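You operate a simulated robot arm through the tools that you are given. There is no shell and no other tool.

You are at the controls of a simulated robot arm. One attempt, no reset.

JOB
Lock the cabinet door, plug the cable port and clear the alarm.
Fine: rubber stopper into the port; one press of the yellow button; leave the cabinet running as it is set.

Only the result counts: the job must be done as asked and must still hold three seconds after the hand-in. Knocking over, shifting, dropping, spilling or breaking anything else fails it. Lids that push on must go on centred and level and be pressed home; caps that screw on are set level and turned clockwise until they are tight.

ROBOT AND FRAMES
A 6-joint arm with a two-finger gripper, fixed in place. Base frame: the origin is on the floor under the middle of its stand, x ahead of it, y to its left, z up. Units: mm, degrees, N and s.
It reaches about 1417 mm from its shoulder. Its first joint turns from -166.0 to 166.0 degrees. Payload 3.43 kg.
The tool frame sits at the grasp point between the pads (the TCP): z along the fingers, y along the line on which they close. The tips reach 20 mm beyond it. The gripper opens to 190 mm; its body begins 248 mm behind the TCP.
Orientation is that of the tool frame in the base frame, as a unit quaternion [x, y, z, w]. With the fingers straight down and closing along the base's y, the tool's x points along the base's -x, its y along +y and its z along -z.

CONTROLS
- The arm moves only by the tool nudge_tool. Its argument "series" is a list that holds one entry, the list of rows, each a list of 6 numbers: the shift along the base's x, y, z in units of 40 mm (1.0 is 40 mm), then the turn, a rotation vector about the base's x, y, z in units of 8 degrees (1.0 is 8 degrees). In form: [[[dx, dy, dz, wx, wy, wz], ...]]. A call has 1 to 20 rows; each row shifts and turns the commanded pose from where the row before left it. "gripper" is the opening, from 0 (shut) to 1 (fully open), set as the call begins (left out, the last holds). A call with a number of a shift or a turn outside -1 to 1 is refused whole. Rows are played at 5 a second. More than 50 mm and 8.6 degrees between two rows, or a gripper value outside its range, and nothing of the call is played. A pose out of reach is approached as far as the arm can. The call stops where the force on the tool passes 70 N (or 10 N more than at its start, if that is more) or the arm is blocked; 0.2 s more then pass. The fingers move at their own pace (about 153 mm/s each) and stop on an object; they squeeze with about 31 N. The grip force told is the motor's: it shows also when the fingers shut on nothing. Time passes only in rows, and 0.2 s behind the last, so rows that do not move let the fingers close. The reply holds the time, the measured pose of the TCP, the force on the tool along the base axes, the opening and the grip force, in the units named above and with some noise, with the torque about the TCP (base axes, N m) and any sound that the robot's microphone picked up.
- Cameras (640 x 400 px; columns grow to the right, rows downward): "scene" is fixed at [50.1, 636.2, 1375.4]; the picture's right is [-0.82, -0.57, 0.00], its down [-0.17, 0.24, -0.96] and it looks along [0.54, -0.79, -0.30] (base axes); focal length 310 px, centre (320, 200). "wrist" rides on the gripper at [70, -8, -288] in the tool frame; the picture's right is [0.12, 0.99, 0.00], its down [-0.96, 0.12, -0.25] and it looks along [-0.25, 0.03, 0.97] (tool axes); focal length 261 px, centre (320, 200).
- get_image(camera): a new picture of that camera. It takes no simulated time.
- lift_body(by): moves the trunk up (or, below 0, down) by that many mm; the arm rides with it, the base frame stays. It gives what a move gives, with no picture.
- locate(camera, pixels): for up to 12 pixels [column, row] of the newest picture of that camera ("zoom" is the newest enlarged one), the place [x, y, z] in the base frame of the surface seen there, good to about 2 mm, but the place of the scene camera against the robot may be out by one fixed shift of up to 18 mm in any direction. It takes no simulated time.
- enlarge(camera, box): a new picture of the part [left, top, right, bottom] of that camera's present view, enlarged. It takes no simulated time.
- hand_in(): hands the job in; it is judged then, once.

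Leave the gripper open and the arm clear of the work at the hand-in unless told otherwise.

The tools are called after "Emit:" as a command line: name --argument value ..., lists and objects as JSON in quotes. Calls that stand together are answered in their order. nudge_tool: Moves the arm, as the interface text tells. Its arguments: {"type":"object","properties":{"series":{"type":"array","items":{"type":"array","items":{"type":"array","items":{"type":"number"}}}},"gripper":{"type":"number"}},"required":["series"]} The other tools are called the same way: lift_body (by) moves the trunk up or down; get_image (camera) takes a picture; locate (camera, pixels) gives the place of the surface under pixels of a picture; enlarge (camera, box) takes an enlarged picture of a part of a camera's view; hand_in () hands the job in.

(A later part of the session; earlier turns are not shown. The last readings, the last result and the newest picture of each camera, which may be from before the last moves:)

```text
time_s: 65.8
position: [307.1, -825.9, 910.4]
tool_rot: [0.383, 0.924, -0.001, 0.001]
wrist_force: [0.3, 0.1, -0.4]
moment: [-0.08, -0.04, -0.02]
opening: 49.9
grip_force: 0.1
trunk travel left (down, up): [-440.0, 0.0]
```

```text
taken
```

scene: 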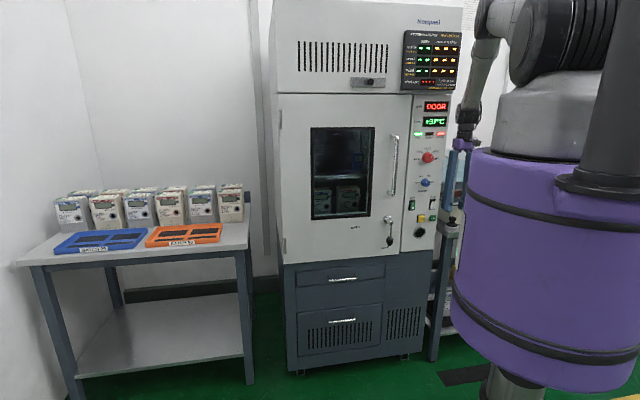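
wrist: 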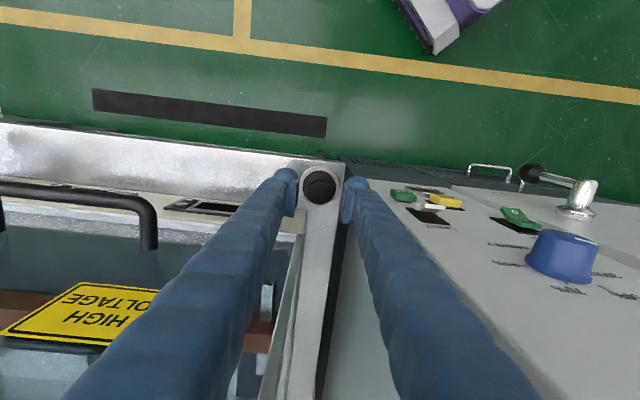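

The force is gone. I check the tank, the stopper and the gripper for what was touched.

Emit:
enlarge --camera "scene" --box '[430, 90, 480, 250]'

Emit:
enlarge --camera "scene" --box '[440, 130, 472, 170]'

Emit:
enlarge --camera "wrist" --box '[0, 150, 330, 400]'

Emit:
locate --camera "wrist" --pixels '[[319, 188], [313, 188], [326, 188], [296, 235], [285, 290], [275, 360], [290, 320], [150, 245], [265, 390], [300, 230], [310, 300], [280, 235]]'

```text
2.50 times, centred on (455, 170) of scene
```

zoom: 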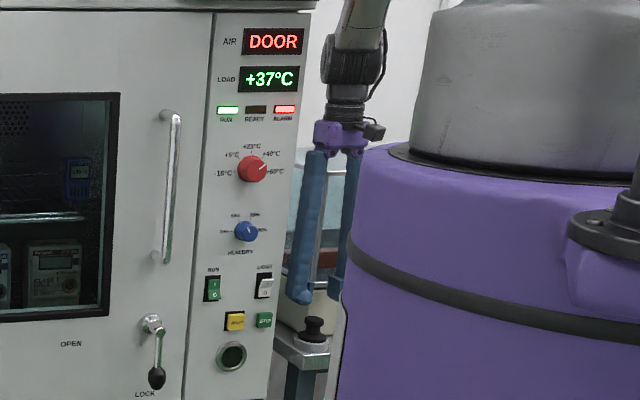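

```text
10.00 times, centred on (456, 150) of scene
```

zoom: 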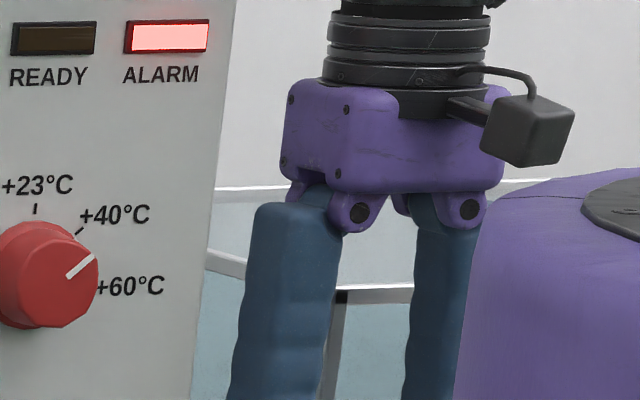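

```text
1.60 times, centred on (165, 275) of wrist
```

zoom: 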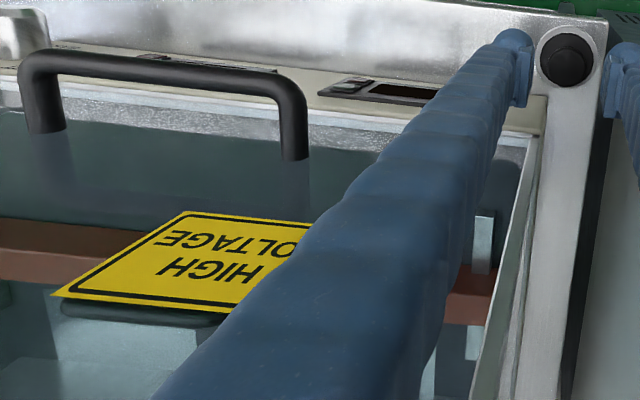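

```text
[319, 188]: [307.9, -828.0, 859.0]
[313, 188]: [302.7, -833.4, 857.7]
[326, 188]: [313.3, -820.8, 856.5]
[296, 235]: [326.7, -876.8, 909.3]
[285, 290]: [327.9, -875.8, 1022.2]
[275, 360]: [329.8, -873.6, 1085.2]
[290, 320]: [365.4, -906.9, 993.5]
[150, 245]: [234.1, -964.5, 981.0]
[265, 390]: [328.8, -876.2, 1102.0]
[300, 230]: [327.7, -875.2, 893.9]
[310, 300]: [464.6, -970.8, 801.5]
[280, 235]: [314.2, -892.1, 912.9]
```

The tank's front edge is at n = -851 right up to z = 1127, so the gripper's body met its top rim; tank and stopper places read unchanged. I will grasp with a slight forward lean instead. First a precise re-measure of the knob.

Emit:
enlarge --camera "wrist" --box '[290, 160, 350, 210]'

```text
8.00 times, centred on (320, 185) of wrist
```

zoom: 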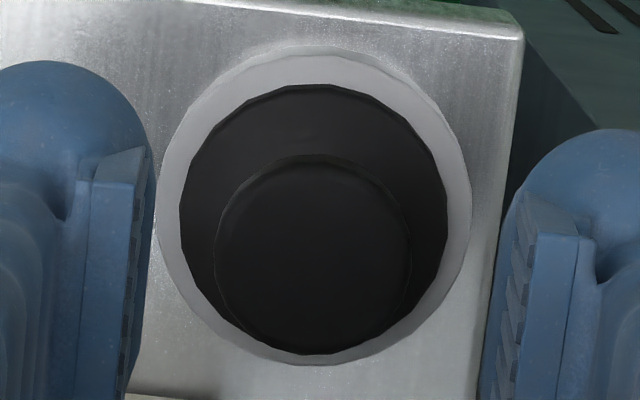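

I locate the knob face, the flange rim and the ring rim in this enlarged picture.

Emit:
locate --camera "zoom" --pixels '[[312, 257], [225, 257], [400, 257], [312, 175], [312, 345], [190, 217], [437, 217], [313, 95], [165, 205], [463, 205], [314, 55], [250, 110]]'

```text
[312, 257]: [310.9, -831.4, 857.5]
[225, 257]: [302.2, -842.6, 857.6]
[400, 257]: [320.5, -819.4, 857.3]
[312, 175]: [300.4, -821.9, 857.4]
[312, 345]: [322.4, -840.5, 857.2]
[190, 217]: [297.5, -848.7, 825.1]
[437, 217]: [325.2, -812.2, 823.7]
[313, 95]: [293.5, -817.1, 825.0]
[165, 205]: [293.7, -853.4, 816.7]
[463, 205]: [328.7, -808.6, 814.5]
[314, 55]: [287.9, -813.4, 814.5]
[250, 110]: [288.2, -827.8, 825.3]
```

The knob is unchanged at (311.3, -831). I lean the tool 6° away from the tank, align over the knob (n ≈ -805), and descend again gently to z ≈ 850.

Emit:
nudge_tool --series '[[[0, 0, 0, -0.53, -0.53, 0], [0.067, -0.067, 0, 0, 0, 0], [0, 0, -0.5, 0, 0, 0], [0, 0, -0.4, 0, 0, 0], [0, 0, -0.3, 0, 0, 0], [0, 0, -0.15, 0, 0, 0], [0, 0, -0.1, 0, 0, 0]]]'

Emit:
enlarge --camera "wrist" --box '[240, 130, 400, 230]'

```text
time_s: 67.4
position: [310.6, -828.6, 852.8]
tool_rot: [0.383, 0.922, -0.021, 0.048]
wrist_force: [-0.1, 0.1, 0.8]
moment: [-0.03, 0.01, 0.03]
opening: 50.1
grip_force: 0.0
trunk travel left (down, up): [-440.0, 0.0]
```

```text
4.00 times, centred on (320, 180) of wrist
```

zoom: 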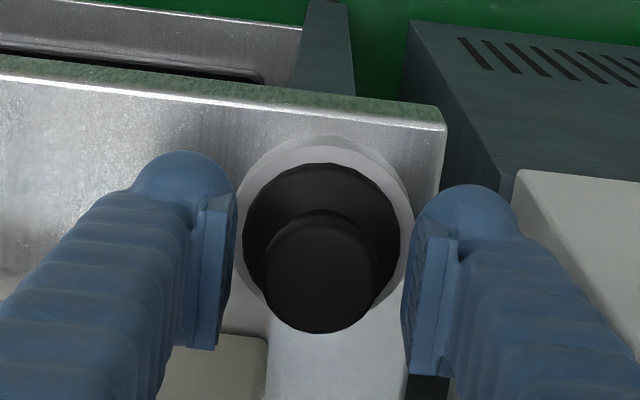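

No contact this time; the knob is between the pads. I lower 3 mm more and close the fingers on the knob.

Emit:
nudge_tool --series '[[[0, 0, -0.075, 0, 0, 0]]]'

Emit:
nudge_tool --series '[[[0, 0, 0, 0, 0, 0], [0, 0, 0, 0, 0, 0], [0, 0, 0, 0, 0, 0], [0, 0, 0, 0, 0, 0]]]' --gripper 0

Emit:
enlarge --camera "wrist" --box '[240, 130, 400, 230]'

```text
time_s: 67.8
position: [309.9, -830.6, 850.2]
tool_rot: [0.383, 0.922, -0.021, 0.048]
wrist_force: [0.1, -0.5, 0.0]
moment: [0.01, 0.01, 0.0]
opening: 49.9
grip_force: 0.1
trunk travel left (down, up): [-440.0, 0.0]
```

```text
time_s: 68.8
position: [310.1, -829.9, 849.6]
tool_rot: [0.382, 0.923, -0.021, 0.049]
wrist_force: [2.3, 2.8, 1.5]
moment: [0.02, -0.02, 0.0]
opening: 31.8
grip_force: 30.7
trunk travel left (down, up): [-440.0, 0.0]
```

```text
4.00 times, centred on (320, 180) of wrist
```

zoom: 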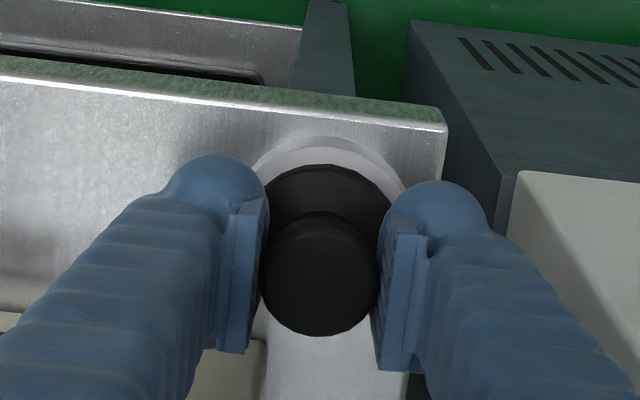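

The knob is held (opening 31.8 mm, 31 N). I lift it straight up, slowly at first.

Emit:
nudge_tool --series '[[[0, 0, 0.1, 0, 0, 0], [0, 0, 0.125, 0, 0, 0], [0, 0, 0.2, 0, 0, 0], [0, 0, 0.25, 0, 0, 0], [0, 0, 0.4, 0, 0, 0], [0, 0, 0.5, 0, 0, 0], [0, 0, 0.5, 0, 0, 0]]]'

Emit:
get_image --camera "wrist"

Emit:
enlarge --camera "scene" --box '[420, 100, 480, 250]'

```text
time_s: 70.4
position: [311.6, -829.1, 932.8]
tool_rot: [0.383, 0.922, -0.021, 0.048]
wrist_force: [0.0, 0.8, 0.0]
moment: [0.0, -0.03, -0.03]
opening: 31.6
grip_force: 30.8
trunk travel left (down, up): [-440.0, 0.0]
```

```text
taken
```

wrist: 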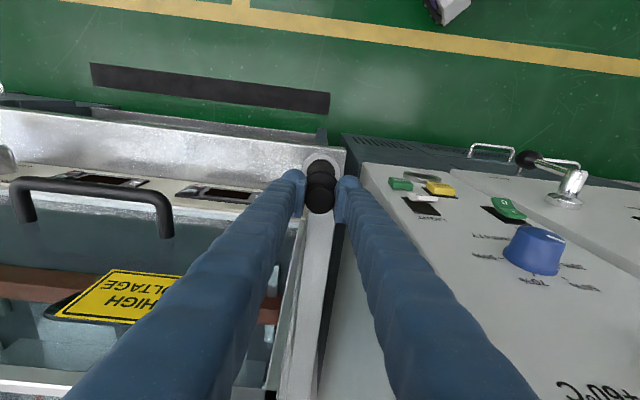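

```text
2.67 times, centred on (450, 175) of scene
```

zoom: 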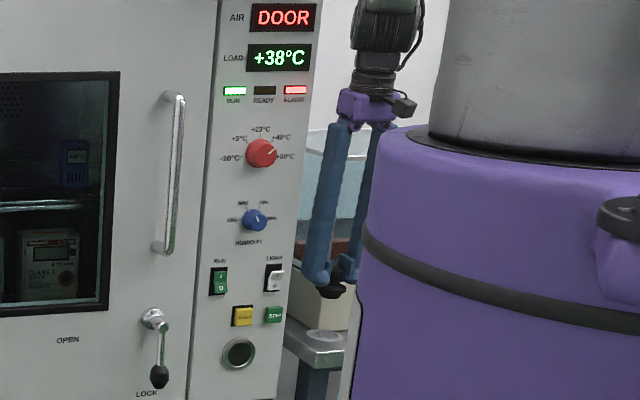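

The stopper came out cleanly and its ring stayed on the table. I back away from the tank and rise, then carry it left at height to a place in front of the door where the wrist can safely pass its aligned posture.

Emit:
nudge_tool --series '[[[-0.3, 0.3, 0.5, 0, 0, 0], [-0.486, 0.486, 0.8, 0, 0, 0], [-0.486, 0.486, 0.8, 0, 0, 0], [-0.486, 0.486, 0.8, 0, 0, 0], [-0.186, 0.186, 0.3, 0, 0, 0]]]'

Emit:
enlarge --camera "scene" --box '[440, 90, 500, 200]'

Emit:
get_image --camera "wrist"

```text
time_s: 71.6
position: [232.3, -751.8, 1060.3]
tool_rot: [0.383, 0.922, -0.021, 0.048]
wrist_force: [-0.1, 0.9, -0.6]
moment: [0.01, 0.02, -0.02]
opening: 31.1
grip_force: 30.8
trunk travel left (down, up): [-440.0, 0.0]
```

```text
3.64 times, centred on (470, 145) of scene
```

zoom: 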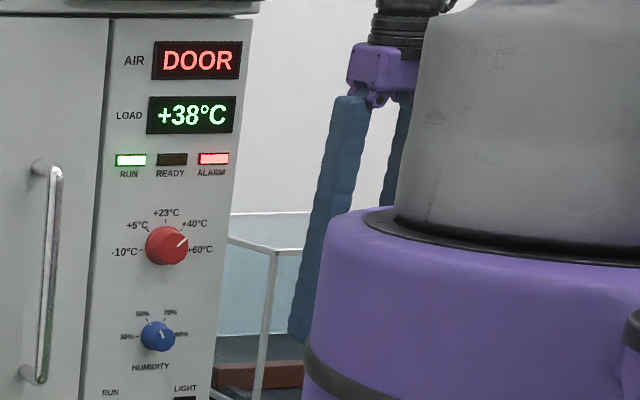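

```text
taken
```

wrist: 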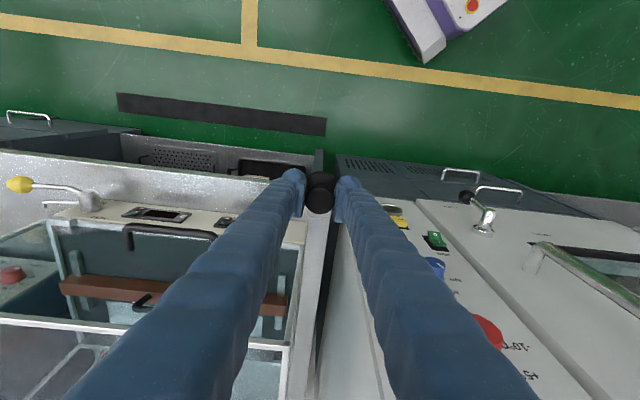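

The stopper is still held. I continue left and up to (u ≈ 15, n ≈ -670, z ≈ 1350), tilting to 15°.

Emit:
nudge_tool --series '[[[0.525, 0.6, 0.6, -0.066, -0.066, 0], [0.525, 0.6, 0.6, -0.066, -0.066, 0], [0.525, 0.6, 0.6, -0.066, -0.066, 0], [0.525, 0.6, 0.6, -0.066, -0.066, 0], [0.525, 0.6, 0.6, -0.066, -0.066, 0], [0.525, 0.6, 0.6, -0.066, -0.066, 0], [0.525, 0.6, 0.6, -0.066, -0.066, 0], [0.525, 0.6, 0.6, -0.066, -0.066, 0], [0.525, 0.6, 0.6, -0.066, -0.066, 0], [0.525, 0.6, 0.6, -0.066, -0.066, 0], [0.525, 0.6, 0.6, -0.066, -0.066, 0], [0.525, 0.6, 0.6, -0.066, -0.066, 0]]]'

Emit:
enlarge --camera "scene" --box '[360, 0, 450, 130]'

Emit:
get_image --camera "wrist"

```text
time_s: 74.2
position: [484.5, -462.2, 1349.1]
tool_rot: [0.381, 0.915, -0.051, 0.119]
wrist_force: [0.2, 0.4, 0.3]
moment: [-0.08, 0.03, -0.02]
opening: 31.0
grip_force: 31.0
trunk travel left (down, up): [-440.0, 0.0]
```

```text
3.08 times, centred on (405, 65) of scene
```

zoom: 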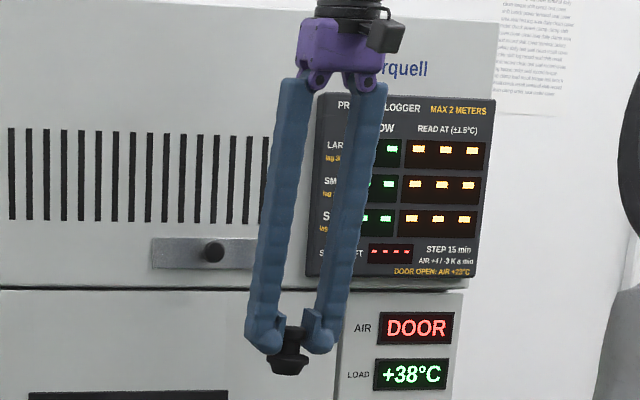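

```text
taken
```

wrist: 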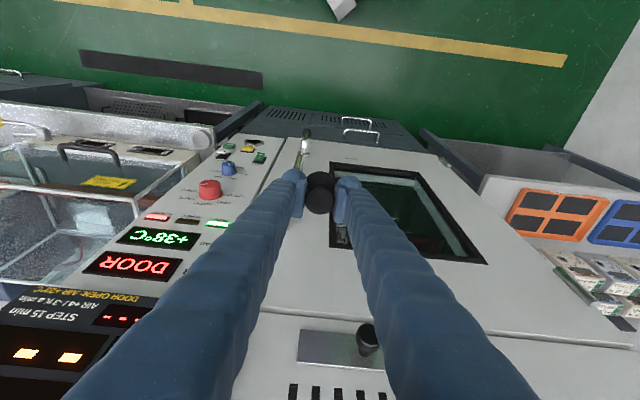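

The stopper hangs well in the fingers. I enlarge it to see its plug, then descend to z ≈ 1007 while tilting to 35°, crossing the aligned posture in-plane.

Emit:
enlarge --camera "scene" --box '[384, 95, 424, 125]'

Emit:
nudge_tool --series '[[[0, 0, -0.95, -0.194, -0.194, 0], [0, 0, -0.95, -0.194, -0.194, 0], [0, 0, -0.95, -0.194, -0.194, 0], [0, 0, -0.95, -0.194, -0.194, 0], [0, 0, -0.95, -0.194, -0.194, 0], [0, 0, -0.95, -0.194, -0.194, 0], [0, 0, -0.95, -0.194, -0.194, 0], [0, 0, -0.95, -0.194, -0.194, 0], [0, 0, -0.95, -0.194, -0.194, 0]]]'

Emit:
get_image --camera "scene"

```text
13.33 times, centred on (404, 110) of scene
```

zoom: 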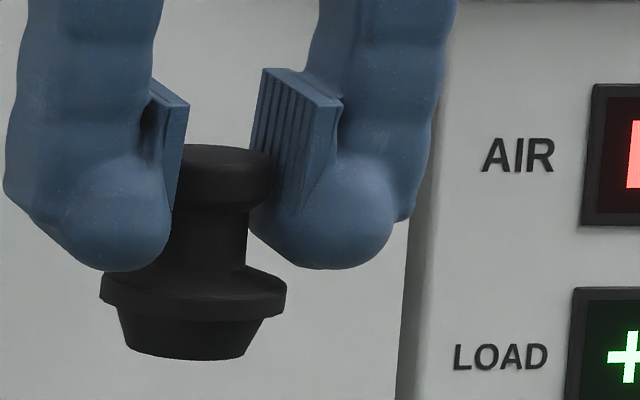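

```text
time_s: 76.2
position: [485.9, -465.3, 1005.6]
tool_rot: [0.366, 0.881, -0.115, 0.276]
wrist_force: [-0.2, -0.4, -0.1]
moment: [0.01, 0.04, 0.01]
opening: 31.5
grip_force: 31.1
trunk travel left (down, up): [-440.0, 0.0]
```

```text
taken
```

scene: 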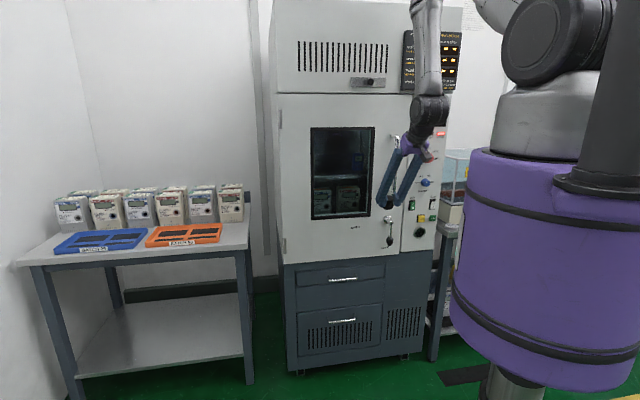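

The crossing went without a hitch and the stopper is held: knob, neck, flange and a short tapered plug. Now I go down to z ≈ 900 and then pitch the fingers up toward horizontal while moving right toward the port (u = -201).

Emit:
nudge_tool --series '[[[0, 0, -0.85, 0, 0, 0], [0, 0, -0.85, 0, 0, 0], [0, 0, -0.85, 0, 0, 0], [-0.4, -0.4, 0, -0.62, -0.62, 0], [-0.4, -0.4, 0, -0.62, -0.62, 0], [-0.4, -0.4, 0, -0.62, -0.62, 0], [-0.4, -0.4, 0, -0.62, -0.62, 0]]]'

Emit:
get_image --camera "scene"

Emit:
get_image --camera "wrist"

```text
time_s: 77.8
position: [420.0, -530.0, 905.9]
tool_rot: [0.328, 0.788, -0.2, 0.482]
wrist_force: [0.7, -0.7, 0.5]
moment: [0.03, -0.01, 0.04]
opening: 31.4
grip_force: 30.8
trunk travel left (down, up): [-440.0, 0.0]
```

```text
taken
```

scene: 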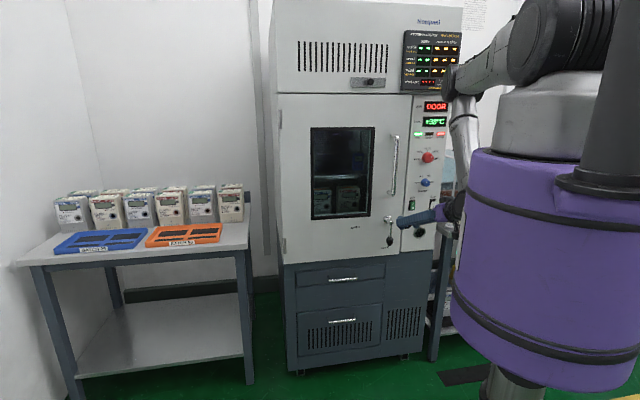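

```text
taken
```

wrist: 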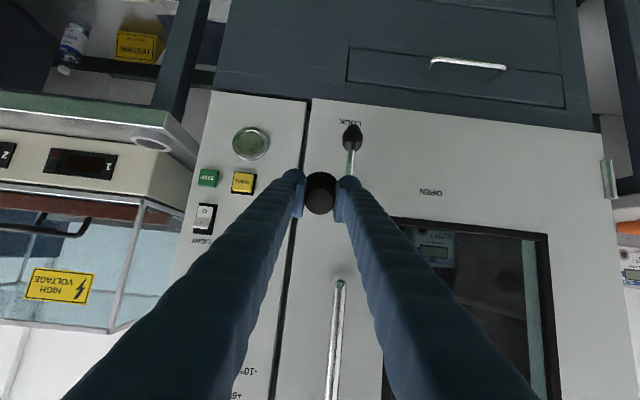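

All reached: the tilt is 63°. I continue pitching to about 96° (stopper axis horizontal) while moving right to u ≈ -201 and lowering toward the port's height.

Emit:
nudge_tool --series '[[[-0.435, -0.435, -0.2, -0.588, -0.588, 0], [-0.435, -0.435, -0.2, -0.588, -0.588, 0], [-0.435, -0.435, -0.2, -0.588, -0.588, 0], [-0.435, -0.435, -0.2, -0.588, -0.588, 0], [-0.435, -0.435, -0.2, -0.588, -0.588, 0]]]'

Emit:
get_image --camera "scene"

Emit:
get_image --camera "wrist"

```text
time_s: 79.0
position: [318.7, -630.8, 857.2]
tool_rot: [0.255, 0.621, -0.28, 0.686]
wrist_force: [0.9, -0.2, -0.7]
moment: [0.02, -0.05, 0.01]
opening: 31.3
grip_force: 31.5
out of reach, approached as far as the arm can: row 4, 5
trunk travel left (down, up): [-440.0, 0.0]
```

```text
taken
```

scene: 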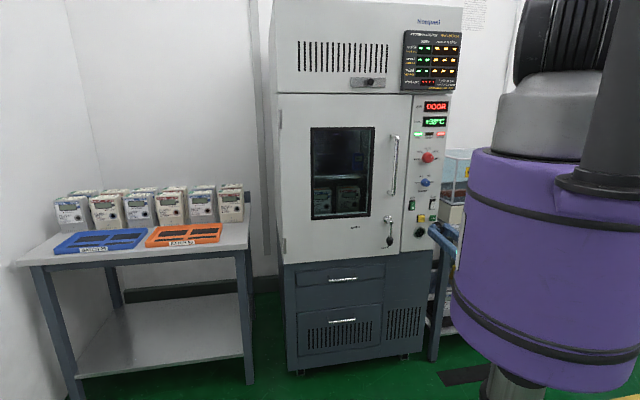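

```text
taken
```

wrist: 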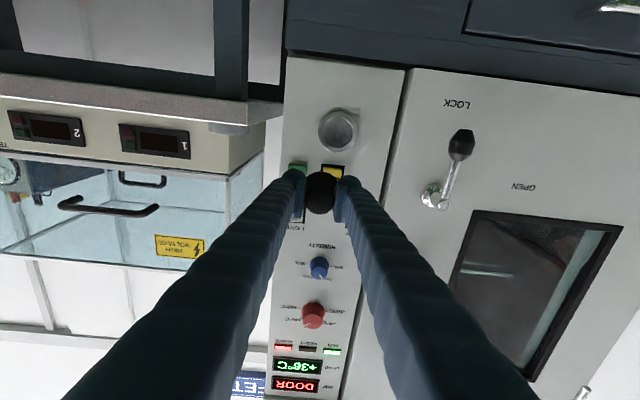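

The stopper's axis is now horizontal and the port at (338, 130) is in clear view. I enlarge and locate the port's rim and hole precisely.

Emit:
enlarge --camera "wrist" --box '[300, 95, 380, 165]'

Emit:
enlarge --camera "wrist" --box '[280, 150, 360, 220]'

```text
5.71 times, centred on (340, 130) of wrist
```

zoom: 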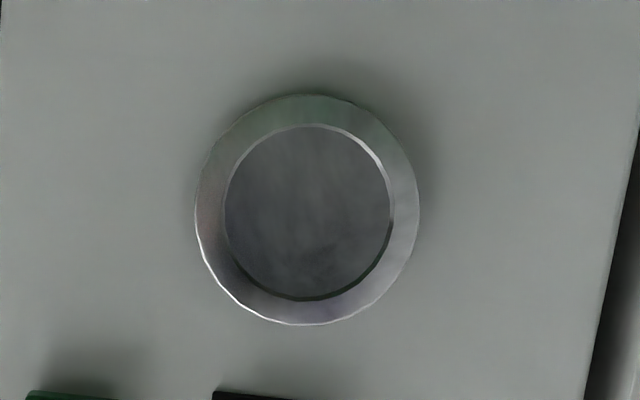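

```text
5.71 times, centred on (320, 185) of wrist
```

zoom: 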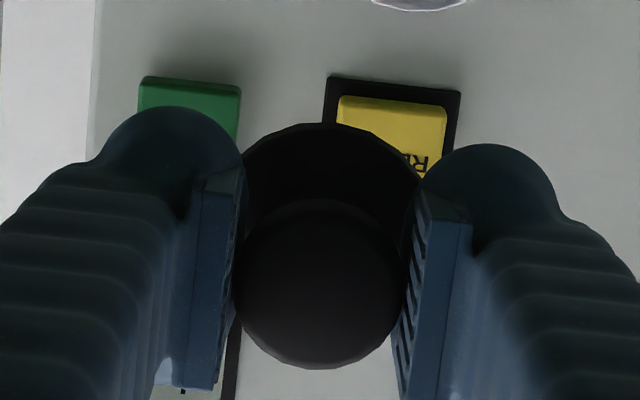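

I locate four points on the ring's front face, the floor inside it, and the panel around.

Emit:
locate --camera "wrist" --pixels '[[321, 132], [355, 132], [338, 115], [338, 149], [338, 132], [330, 132], [346, 132], [338, 124], [338, 140], [305, 132], [370, 132], [338, 95]]'

Emit:
enlarge --camera "wrist" --box '[310, 110, 366, 155]'

```text
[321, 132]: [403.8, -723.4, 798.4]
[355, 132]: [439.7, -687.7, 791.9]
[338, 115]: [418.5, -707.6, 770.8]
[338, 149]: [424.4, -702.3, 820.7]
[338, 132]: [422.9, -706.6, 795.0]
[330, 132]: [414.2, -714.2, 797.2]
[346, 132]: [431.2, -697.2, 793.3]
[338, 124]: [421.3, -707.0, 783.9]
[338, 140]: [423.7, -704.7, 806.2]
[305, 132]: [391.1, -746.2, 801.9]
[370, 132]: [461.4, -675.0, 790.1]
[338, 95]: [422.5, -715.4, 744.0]
```

```text
8.89 times, centred on (338, 132) of wrist
```

zoom: 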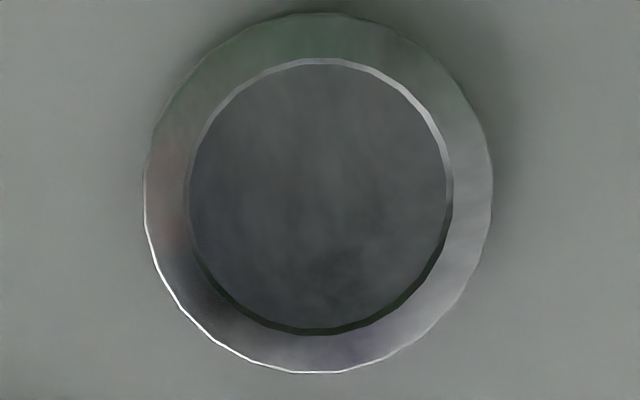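

The port's centre is at u = -200.6, z ≈ 795.7, with its ring face at n ≈ -797. Now I measure where the stopper's knob and flange sit in the hand.

Emit:
locate --camera "wrist" --pixels '[[319.7, 199.7], [310, 200], [330, 199], [320, 190], [320, 210], [322, 180], [322, 175], [312, 180], [330, 178]]'

Emit:
enlarge --camera "wrist" --box '[295, 160, 345, 220]'

```text
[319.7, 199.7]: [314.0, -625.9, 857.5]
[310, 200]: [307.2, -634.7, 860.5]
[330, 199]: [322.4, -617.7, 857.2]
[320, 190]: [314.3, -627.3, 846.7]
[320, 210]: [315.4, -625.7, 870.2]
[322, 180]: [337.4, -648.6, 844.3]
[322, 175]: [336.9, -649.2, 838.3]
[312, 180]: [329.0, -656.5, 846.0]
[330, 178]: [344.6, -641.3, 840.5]
```

```text
6.67 times, centred on (320, 190) of wrist
```

zoom: 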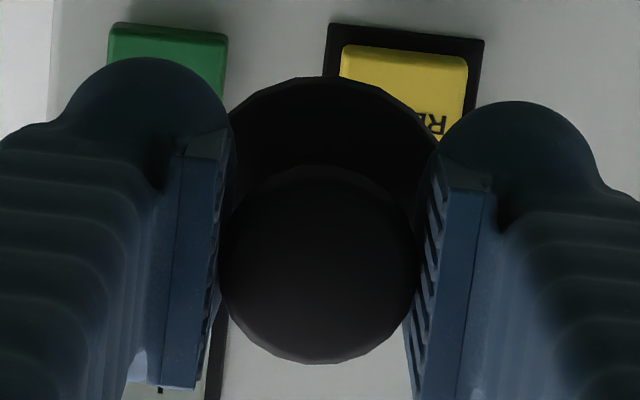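

The knob face is square and horizontal, centred on the tool axis, with the flange's back 26 mm ahead of the TCP. I move to stand off straight in front of the port: u = -200.8, z = 795.3, n ≈ -720.

Emit:
nudge_tool --series '[[[0.404, -0.169, -0.516, 0, 0, 0], [0.404, -0.169, -0.516, 0, 0, 0], [0.404, -0.169, -0.516, 0, 0, 0], [0, 0, 0, 0, 0, 0]]]'

Emit:
get_image --camera "wrist"

Emit:
enlarge --camera "scene" --box '[390, 190, 470, 260]'

```text
time_s: 80.0
position: [367.7, -652.3, 794.9]
tool_rot: [0.258, 0.617, -0.285, 0.686]
wrist_force: [0.4, 0.3, -0.4]
moment: [0.01, 0.0, 0.0]
opening: 31.5
grip_force: 30.6
trunk travel left (down, up): [-440.0, 0.0]
```

```text
taken
```

wrist: 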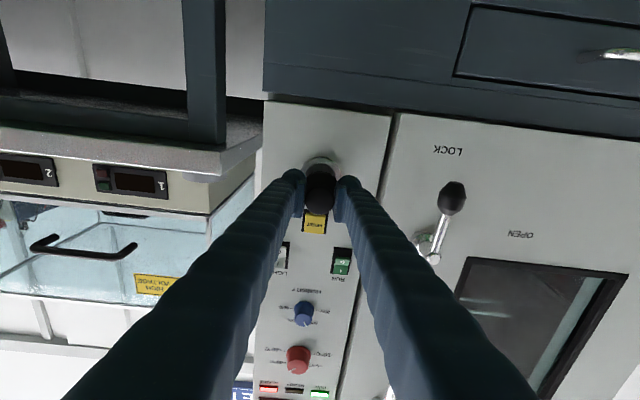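

```text
5.71 times, centred on (430, 225) of scene
```

zoom: 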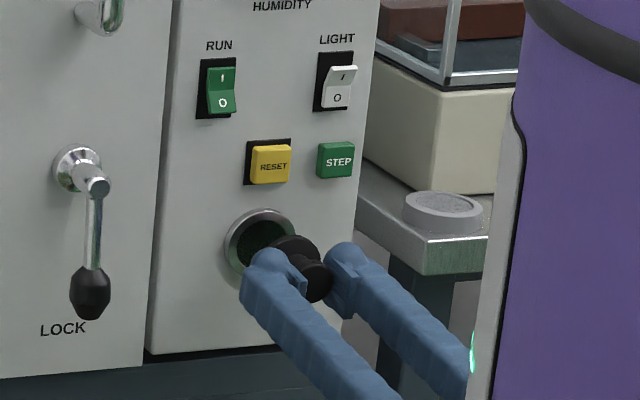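

The stopper stands right in front of the port with no reach warnings. I zoom in to check the alignment once more.

Emit:
enlarge --camera "wrist" --box '[290, 145, 350, 220]'

Emit:
locate --camera "zoom" --pixels '[[320, 40], [300, 40], [340, 40], [320, 60], [280, 70], [360, 70], [320, 100], [320, 240], [270, 240], [370, 240], [320, 180], [320, 300]]'

```text
5.33 times, centred on (320, 182) of wrist
```

zoom: 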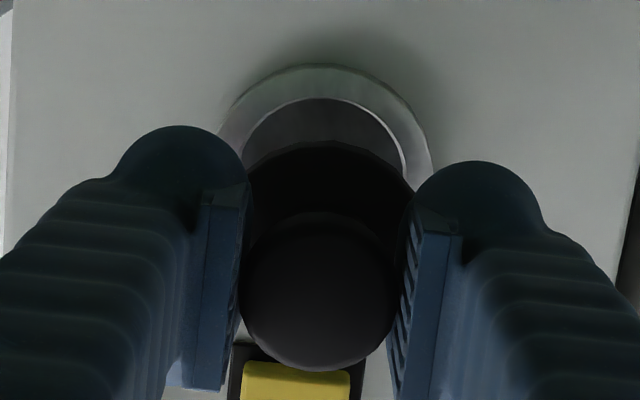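

```text
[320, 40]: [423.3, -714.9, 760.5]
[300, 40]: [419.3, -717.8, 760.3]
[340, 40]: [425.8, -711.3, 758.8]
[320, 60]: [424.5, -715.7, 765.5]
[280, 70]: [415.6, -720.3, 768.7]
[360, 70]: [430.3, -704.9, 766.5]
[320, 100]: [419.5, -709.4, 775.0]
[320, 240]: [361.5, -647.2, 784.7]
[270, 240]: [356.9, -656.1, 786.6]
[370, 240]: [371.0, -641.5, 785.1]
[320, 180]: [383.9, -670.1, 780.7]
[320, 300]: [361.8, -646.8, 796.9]
```

I zoom further on the visible arc of the ring, to fine-check the centring.

Emit:
enlarge --camera "wrist" --box '[296, 152, 346, 182]'

Emit:
locate --camera "zoom" --pixels '[[330, 40], [330, 70], [150, 160], [480, 160], [200, 110], [440, 110], [250, 100], [400, 90], [330, 110], [300, 150], [360, 150], [100, 250]]'

```text
12.80 times, centred on (321, 167) of wrist
```

zoom: 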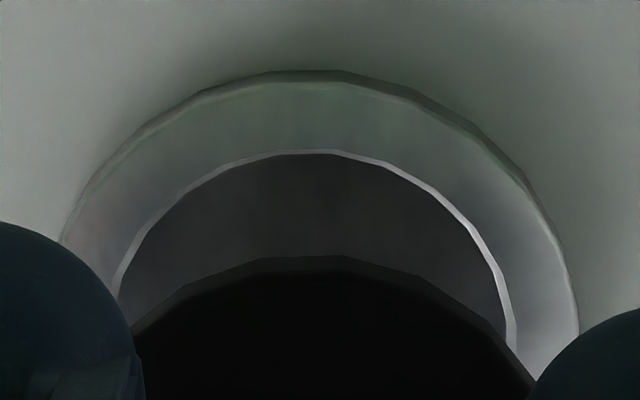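

```text
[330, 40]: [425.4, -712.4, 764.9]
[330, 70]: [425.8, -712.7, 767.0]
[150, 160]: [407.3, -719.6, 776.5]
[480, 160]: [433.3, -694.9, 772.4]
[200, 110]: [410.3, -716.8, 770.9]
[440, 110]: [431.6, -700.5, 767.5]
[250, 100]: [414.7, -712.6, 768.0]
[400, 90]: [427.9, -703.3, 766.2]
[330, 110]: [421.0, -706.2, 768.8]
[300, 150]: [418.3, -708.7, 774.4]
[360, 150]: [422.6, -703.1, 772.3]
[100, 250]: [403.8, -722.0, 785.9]
```

The hole is about 45 mm across, and its centre agrees with the stopper's axis within a millimetre. I advance straight in: 24 mm first.

Emit:
nudge_tool --series '[[[0.07, -0.07, 0.01, 0, 0, 0], [0.07, -0.07, 0, 0, 0, 0], [0.07, -0.07, 0, 0, 0, 0], [0.07, -0.07, 0, 0, 0, 0], [0.053, -0.053, 0, 0, 0, 0], [0.053, -0.053, 0, 0, 0, 0]]]'

Emit:
enlarge --camera "scene" --box '[395, 200, 459, 255]'

```text
time_s: 81.4
position: [383.7, -665.8, 795.4]
tool_rot: [0.257, 0.618, -0.285, 0.686]
wrist_force: [-0.5, -0.3, 0.0]
moment: [0.02, 0.0, -0.02]
opening: 31.2
grip_force: 31.0
trunk travel left (down, up): [-440.0, 0.0]
```

```text
7.27 times, centred on (427, 228) of scene
```

zoom: 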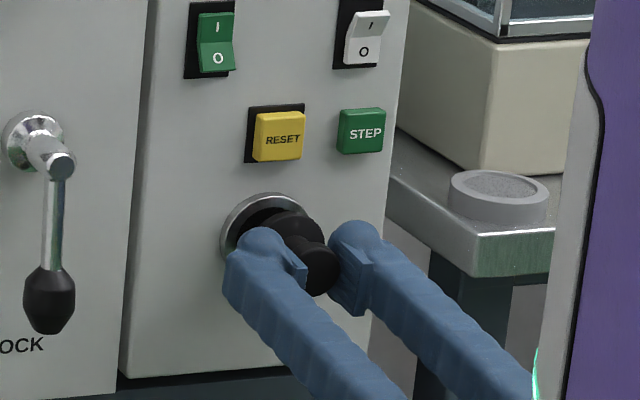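

No contact yet, at n ≈ -742. I go on in 2 mm steps, watching the force.

Emit:
nudge_tool --series '[[[0.035, -0.035, 0, 0, 0, 0], [0.035, -0.035, 0, 0, 0, 0], [0.035, -0.035, 0, 0, 0, 0], [0.035, -0.035, 0, 0, 0, 0]]]'

Emit:
get_image --camera "wrist"

Emit:
enlarge --camera "wrist" --box '[296, 152, 346, 212]'

```text
time_s: 82.4
position: [390.5, -671.7, 795.8]
tool_rot: [0.258, 0.618, -0.284, 0.687]
wrist_force: [-0.3, 0.1, -0.4]
moment: [0.0, -0.02, -0.01]
opening: 31.1
grip_force: 31.4
trunk travel left (down, up): [-440.0, 0.0]
```

```text
taken
```

wrist: 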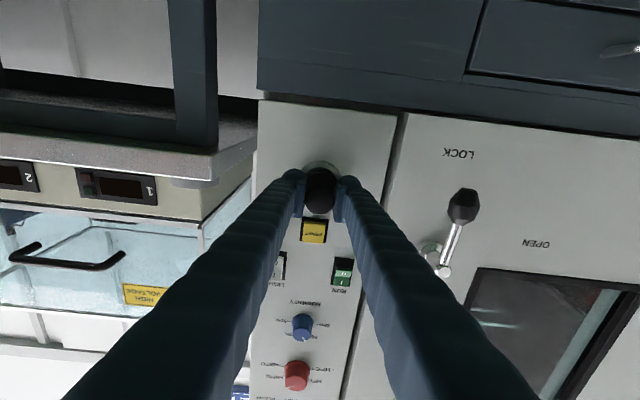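

```text
6.67 times, centred on (321, 182) of wrist
```

zoom: 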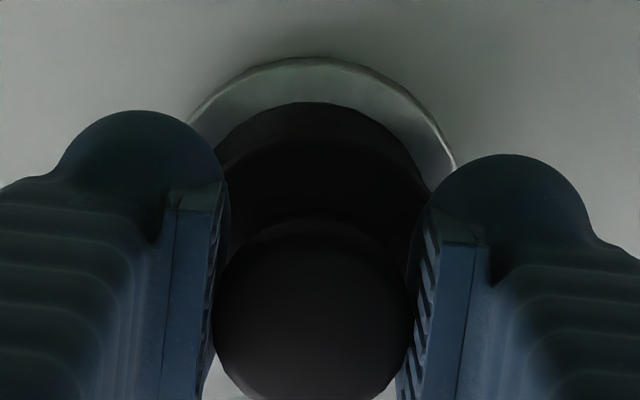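

Still free: the plug tip should now be entering the hole. I take another 4 mm and read the pose again.

Emit:
nudge_tool --series '[[[0.035, -0.035, 0, 0, 0, 0], [0.035, -0.035, 0, 0, 0, 0], [0, 0, 0, 0, 0, 0]]]'

Emit:
enlarge --camera "scene" --box '[395, 205, 447, 250]'

```text
time_s: 83.2
position: [393.0, -674.4, 796.5]
tool_rot: [0.257, 0.618, -0.284, 0.686]
wrist_force: [-0.3, -1.1, -0.9]
moment: [0.02, 0.02, 0.0]
opening: 31.4
grip_force: 31.0
trunk travel left (down, up): [-440.0, 0.0]
```

```text
8.89 times, centred on (421, 228) of scene
```

zoom: 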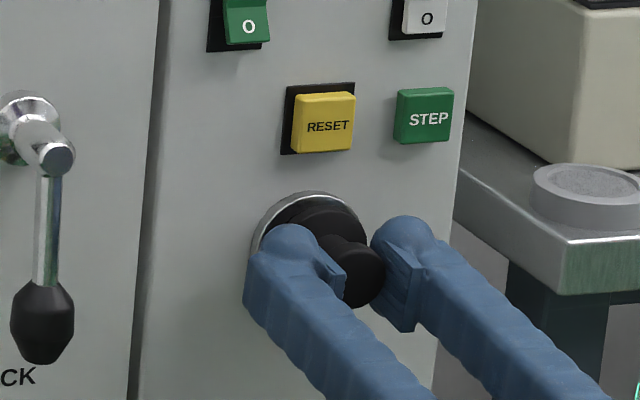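

I check the true centring by locating the knob's face now (independent of pose noise).

Emit:
get_image --camera "wrist"

Emit:
enlarge --camera "wrist" --box '[290, 150, 350, 220]'

```text
taken
```

wrist: 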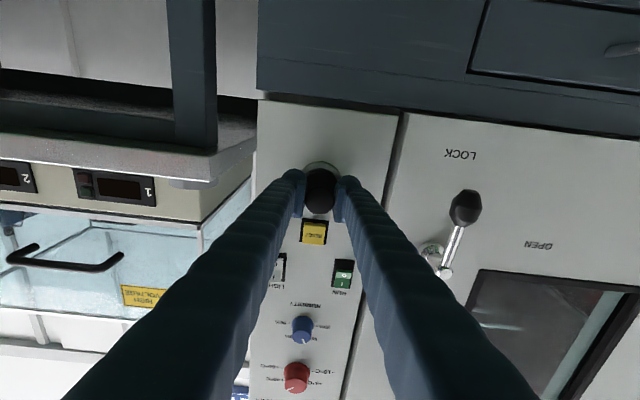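

```text
5.71 times, centred on (320, 185) of wrist
```

zoom: 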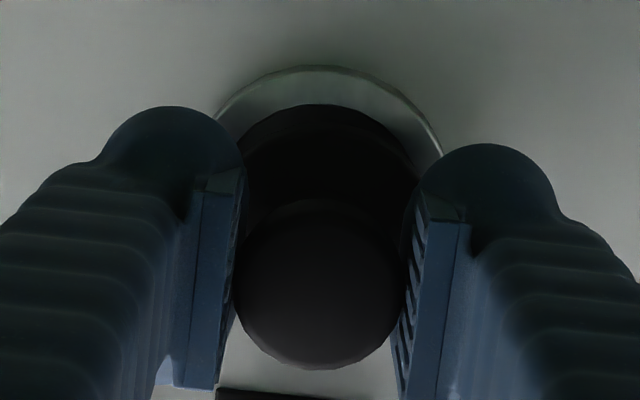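

I locate the knob face and ring points in this picture.

Emit:
locate --camera "zoom" --pixels '[[319, 285], [245, 285], [393, 285], [319, 215], [319, 355], [320, 88], [250, 103], [400, 112], [235, 118], [425, 140], [320, 130], [320, 160]]'

```text
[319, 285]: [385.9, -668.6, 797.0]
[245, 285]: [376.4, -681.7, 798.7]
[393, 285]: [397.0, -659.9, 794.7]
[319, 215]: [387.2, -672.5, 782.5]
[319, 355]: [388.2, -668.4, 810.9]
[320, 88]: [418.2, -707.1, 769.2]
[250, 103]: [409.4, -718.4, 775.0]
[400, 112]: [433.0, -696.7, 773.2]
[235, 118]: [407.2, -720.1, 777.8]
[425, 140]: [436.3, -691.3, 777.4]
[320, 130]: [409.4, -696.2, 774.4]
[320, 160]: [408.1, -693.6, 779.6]
```

The knob is centred on the port within about a millimetre in both directions. I push on in 2 mm steps until the flange seats.

Emit:
nudge_tool --series '[[[0.035, -0.035, -0.01, 0, 0, 0], [0.035, -0.035, 0, 0, 0, 0], [0.035, -0.035, 0, 0, 0, 0]]]'

```text
time_s: 84.0
position: [396.0, -679.8, 796.1]
tool_rot: [0.258, 0.617, -0.285, 0.687]
wrist_force: [0.4, 0.8, -0.9]
moment: [0.0, 0.0, 0.01]
opening: 30.8
grip_force: 30.9
trunk travel left (down, up): [-440.0, 0.0]
```

No resistance yet, at n ≈ -761. I continue.

Emit:
nudge_tool --series '[[[0.035, -0.035, 0, 0, 0, 0], [0.035, -0.035, 0, 0, 0, 0]]]'

Emit:
enlarge --camera "scene" --box '[395, 205, 447, 250]'

Emit:
enlarge --camera "wrist" --box '[290, 150, 350, 220]'

```text
time_s: 84.6
position: [399.9, -680.5, 796.2]
tool_rot: [0.258, 0.617, -0.285, 0.687]
wrist_force: [-6.4, 10.0, 2.0]
moment: [-0.05, -0.05, -0.12]
opening: 30.9
grip_force: 31.0
trunk travel left (down, up): [-440.0, 0.0]
```

```text
8.89 times, centred on (421, 228) of scene
```

zoom: 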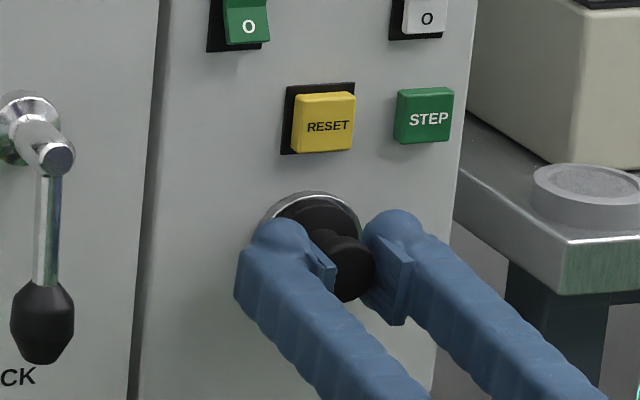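

```text
5.71 times, centred on (320, 185) of wrist
```

zoom: 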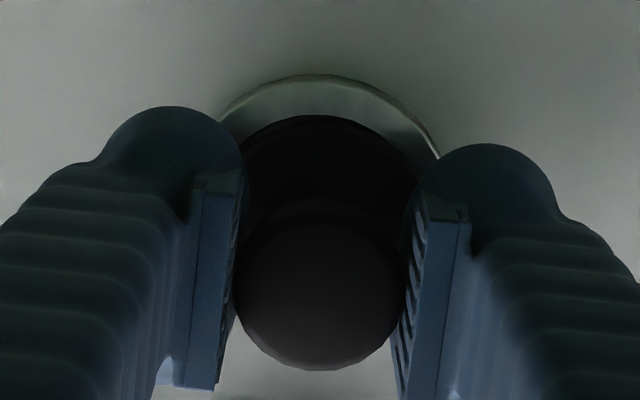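

Resistance starts (12 N) at n ≈ -764. I press on in small steps to push it home.

Emit:
nudge_tool --series '[[[0.03, -0.03, 0, 0, 0, 0], [0.03, -0.03, 0, 0, 0, 0], [0.03, -0.03, 0, 0, 0, 0]]]'

Emit:
enlarge --camera "wrist" --box '[290, 150, 350, 220]'

```text
time_s: 85.4
position: [401.4, -683.6, 796.1]
tool_rot: [0.258, 0.618, -0.283, 0.687]
wrist_force: [-29.7, 32.6, 1.2]
moment: [-0.02, -0.04, 0.03]
opening: 29.8
grip_force: 31.0
trunk travel left (down, up): [-440.0, 0.0]
```

```text
5.71 times, centred on (320, 185) of wrist
```

zoom: 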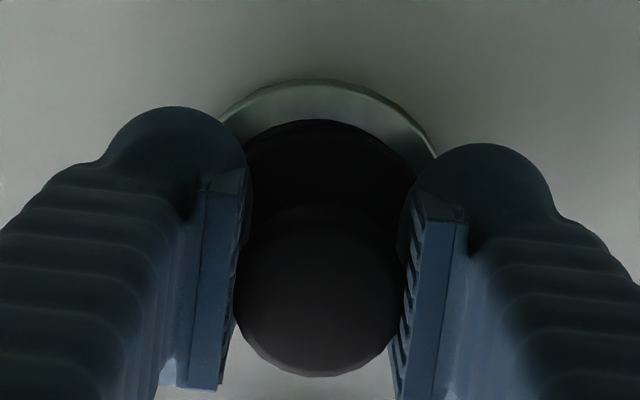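

44 N now, and the tips should be at the flange's back. I measure how far the stopper is in: if seated, its knob face should lie near n = -754.

Emit:
locate --camera "zoom" --pixels '[[319, 290], [260, 290], [380, 290], [319, 240], [319, 350], [320, 100], [320, 135], [320, 160], [280, 140], [360, 140], [245, 118], [410, 125]]'

Emit:
enlarge --camera "scene" --box '[399, 215, 439, 245]'

```text
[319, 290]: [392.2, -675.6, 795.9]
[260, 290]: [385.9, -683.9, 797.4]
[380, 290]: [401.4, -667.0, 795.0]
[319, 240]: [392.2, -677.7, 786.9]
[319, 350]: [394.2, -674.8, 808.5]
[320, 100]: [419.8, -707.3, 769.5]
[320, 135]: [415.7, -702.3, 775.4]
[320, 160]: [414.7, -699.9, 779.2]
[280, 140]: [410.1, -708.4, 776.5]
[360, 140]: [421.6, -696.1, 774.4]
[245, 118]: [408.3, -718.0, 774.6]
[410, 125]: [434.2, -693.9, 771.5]
```

```text
13.33 times, centred on (419, 230) of scene
```

zoom: 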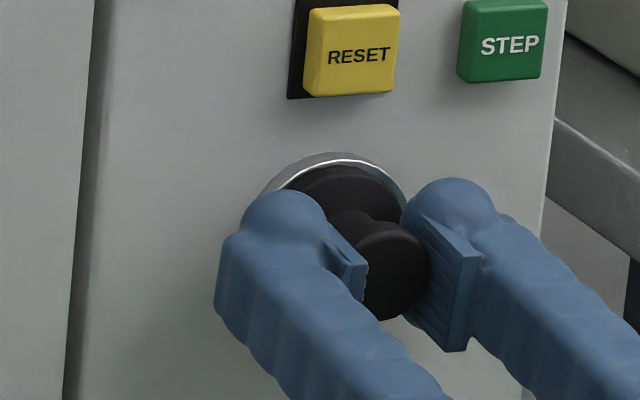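

The knob face is at n ≈ -755.5 and the flange's back is 8.5 mm from the ring face, which matches a seated flange. I open the fingers to 50 mm and back straight out 50 mm, then inspect.

Emit:
nudge_tool --series '[[[0, 0, 0, 0, 0, 0], [0, 0, 0, 0, 0, 0], [-0.1, 0.1, 0, 0, 0, 0], [-0.2, 0.2, 0, 0, 0, 0], [-0.3, 0.3, 0, 0, 0, 0], [-0.35, 0.35, 0, 0, 0, 0]]]' --gripper 0.263

Emit:
get_image --camera "wrist"

Emit:
enlarge --camera "wrist" --box '[285, 130, 355, 200]'

Emit:
enlarge --camera "scene" --box '[395, 200, 445, 250]'

```text
time_s: 86.8
position: [364.2, -647.4, 796.2]
tool_rot: [0.257, 0.618, -0.284, 0.687]
wrist_force: [-0.1, -0.3, -0.7]
moment: [-0.03, -0.02, 0.0]
opening: 50.1
grip_force: 0.1
trunk travel left (down, up): [-440.0, 0.0]
```

```text
taken
```

wrist: 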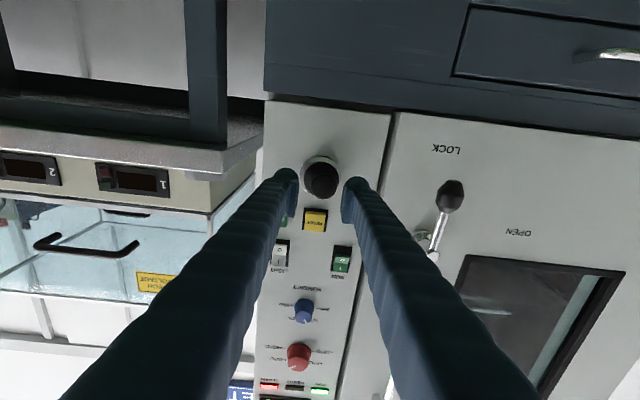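

```text
5.71 times, centred on (320, 165) of wrist
```

zoom: 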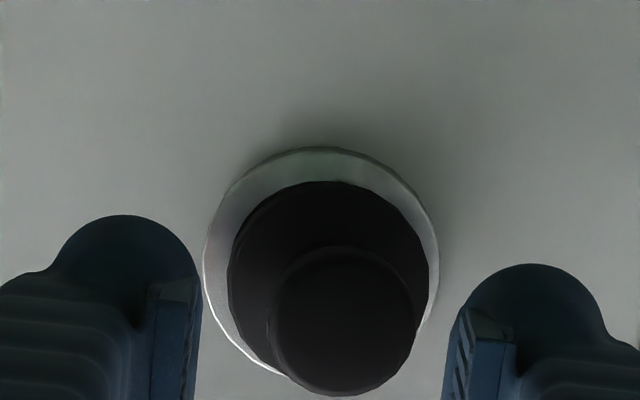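

```text
8.00 times, centred on (420, 225) of scene
```

zoom: 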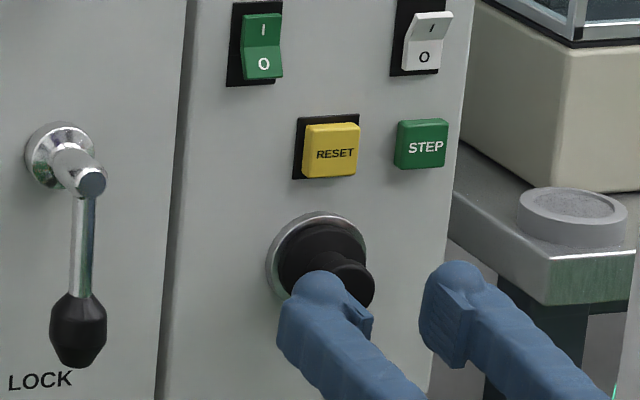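

The stopper stays in the port. I check it is square and how deep it sits.

Emit:
locate --camera "zoom" --pixels '[[320, 240], [320, 200], [300, 200], [340, 200], [320, 170], [440, 150], [330, 150], [260, 250], [345, 270], [360, 250], [300, 290], [280, 230]]'

Emit:
locate --camera "wrist" --pixels '[[323.5, 181], [315, 181], [332, 181], [323.5, 173], [323.5, 189], [308, 175], [336, 175], [320, 167], [306, 178], [339, 178], [322, 160], [312, 168]]'

```text
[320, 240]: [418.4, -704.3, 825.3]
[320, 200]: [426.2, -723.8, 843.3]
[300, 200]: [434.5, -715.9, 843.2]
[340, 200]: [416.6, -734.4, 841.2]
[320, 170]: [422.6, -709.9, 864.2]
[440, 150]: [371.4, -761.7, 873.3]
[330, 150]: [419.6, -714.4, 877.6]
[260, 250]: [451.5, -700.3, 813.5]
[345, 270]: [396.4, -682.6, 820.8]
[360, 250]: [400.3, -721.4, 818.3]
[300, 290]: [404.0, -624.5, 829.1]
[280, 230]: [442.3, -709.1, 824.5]
```

```text
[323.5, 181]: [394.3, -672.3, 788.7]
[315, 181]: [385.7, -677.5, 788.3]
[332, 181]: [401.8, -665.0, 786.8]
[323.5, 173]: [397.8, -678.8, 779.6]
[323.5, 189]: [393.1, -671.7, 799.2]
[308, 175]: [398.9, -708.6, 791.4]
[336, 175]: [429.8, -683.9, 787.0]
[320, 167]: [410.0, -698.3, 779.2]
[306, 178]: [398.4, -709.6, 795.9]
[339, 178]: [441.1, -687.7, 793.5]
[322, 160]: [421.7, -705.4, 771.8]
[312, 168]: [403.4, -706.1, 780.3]
```

The stopper seems to have sprung out about 3 mm and tilted a few degrees when released. I will press it home: shut the fingers (their two rounded tips will bear evenly on the knob) and approach the knob face.

Emit:
nudge_tool --series '[[[0, 0, -0.04, 0, 0, 0], [0, 0, 0, 0, 0, 0], [0, 0, 0, 0, 0, 0], [0.14, -0.14, 0, 0, 0, 0], [0.07, -0.07, 0, 0, 0, 0], [0, 0, 0, 0, 0, 0]]]' --gripper 0

Emit:
get_image --camera "wrist"

Emit:
enlarge --camera "wrist" --box '[285, 140, 355, 210]'

Emit:
enlarge --camera "scene" --box '[395, 205, 445, 250]'

```text
time_s: 88.2
position: [373.7, -655.9, 795.3]
tool_rot: [0.258, 0.617, -0.285, 0.687]
wrist_force: [-0.5, -0.2, -0.1]
moment: [-0.03, -0.02, -0.04]
opening: 0.0
grip_force: 31.0
trunk travel left (down, up): [-440.0, 0.0]
```

```text
taken
```

wrist: 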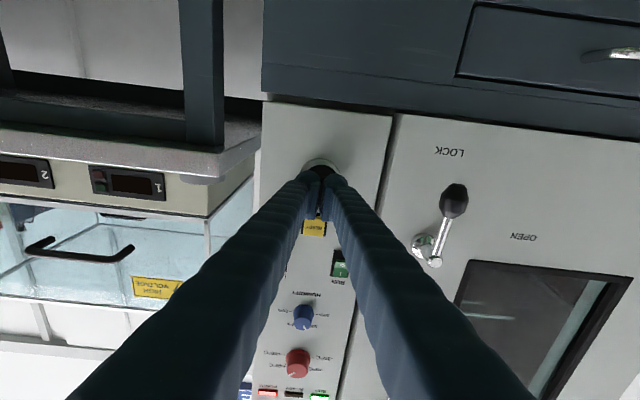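

```text
5.71 times, centred on (320, 175) of wrist
```

zoom: 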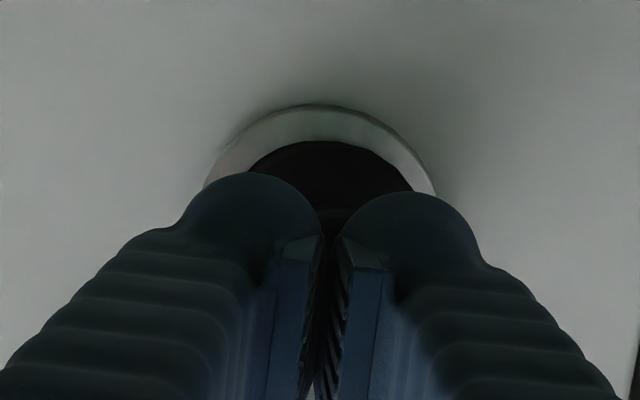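

```text
8.89 times, centred on (420, 228) of scene
```

zoom: 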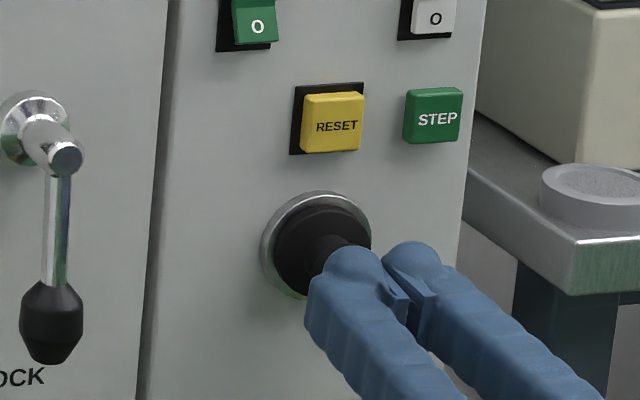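

The tips are about 5 mm from the knob. I advance in 2 mm steps and press.

Emit:
nudge_tool --series '[[[0.035, -0.035, 0, 0, 0, 0], [0.035, -0.035, 0, 0, 0, 0], [0.035, -0.035, 0, 0, 0, 0], [0.035, -0.035, 0, 0, 0, 0]]]'

```text
time_s: 89.2
position: [376.8, -661.8, 794.7]
tool_rot: [0.258, 0.617, -0.285, 0.687]
wrist_force: [-24.3, 5.1, -5.0]
moment: [0.13, 0.36, -0.22]
opening: 5.7
grip_force: 31.4
trunk travel left (down, up): [-440.0, 0.0]
```

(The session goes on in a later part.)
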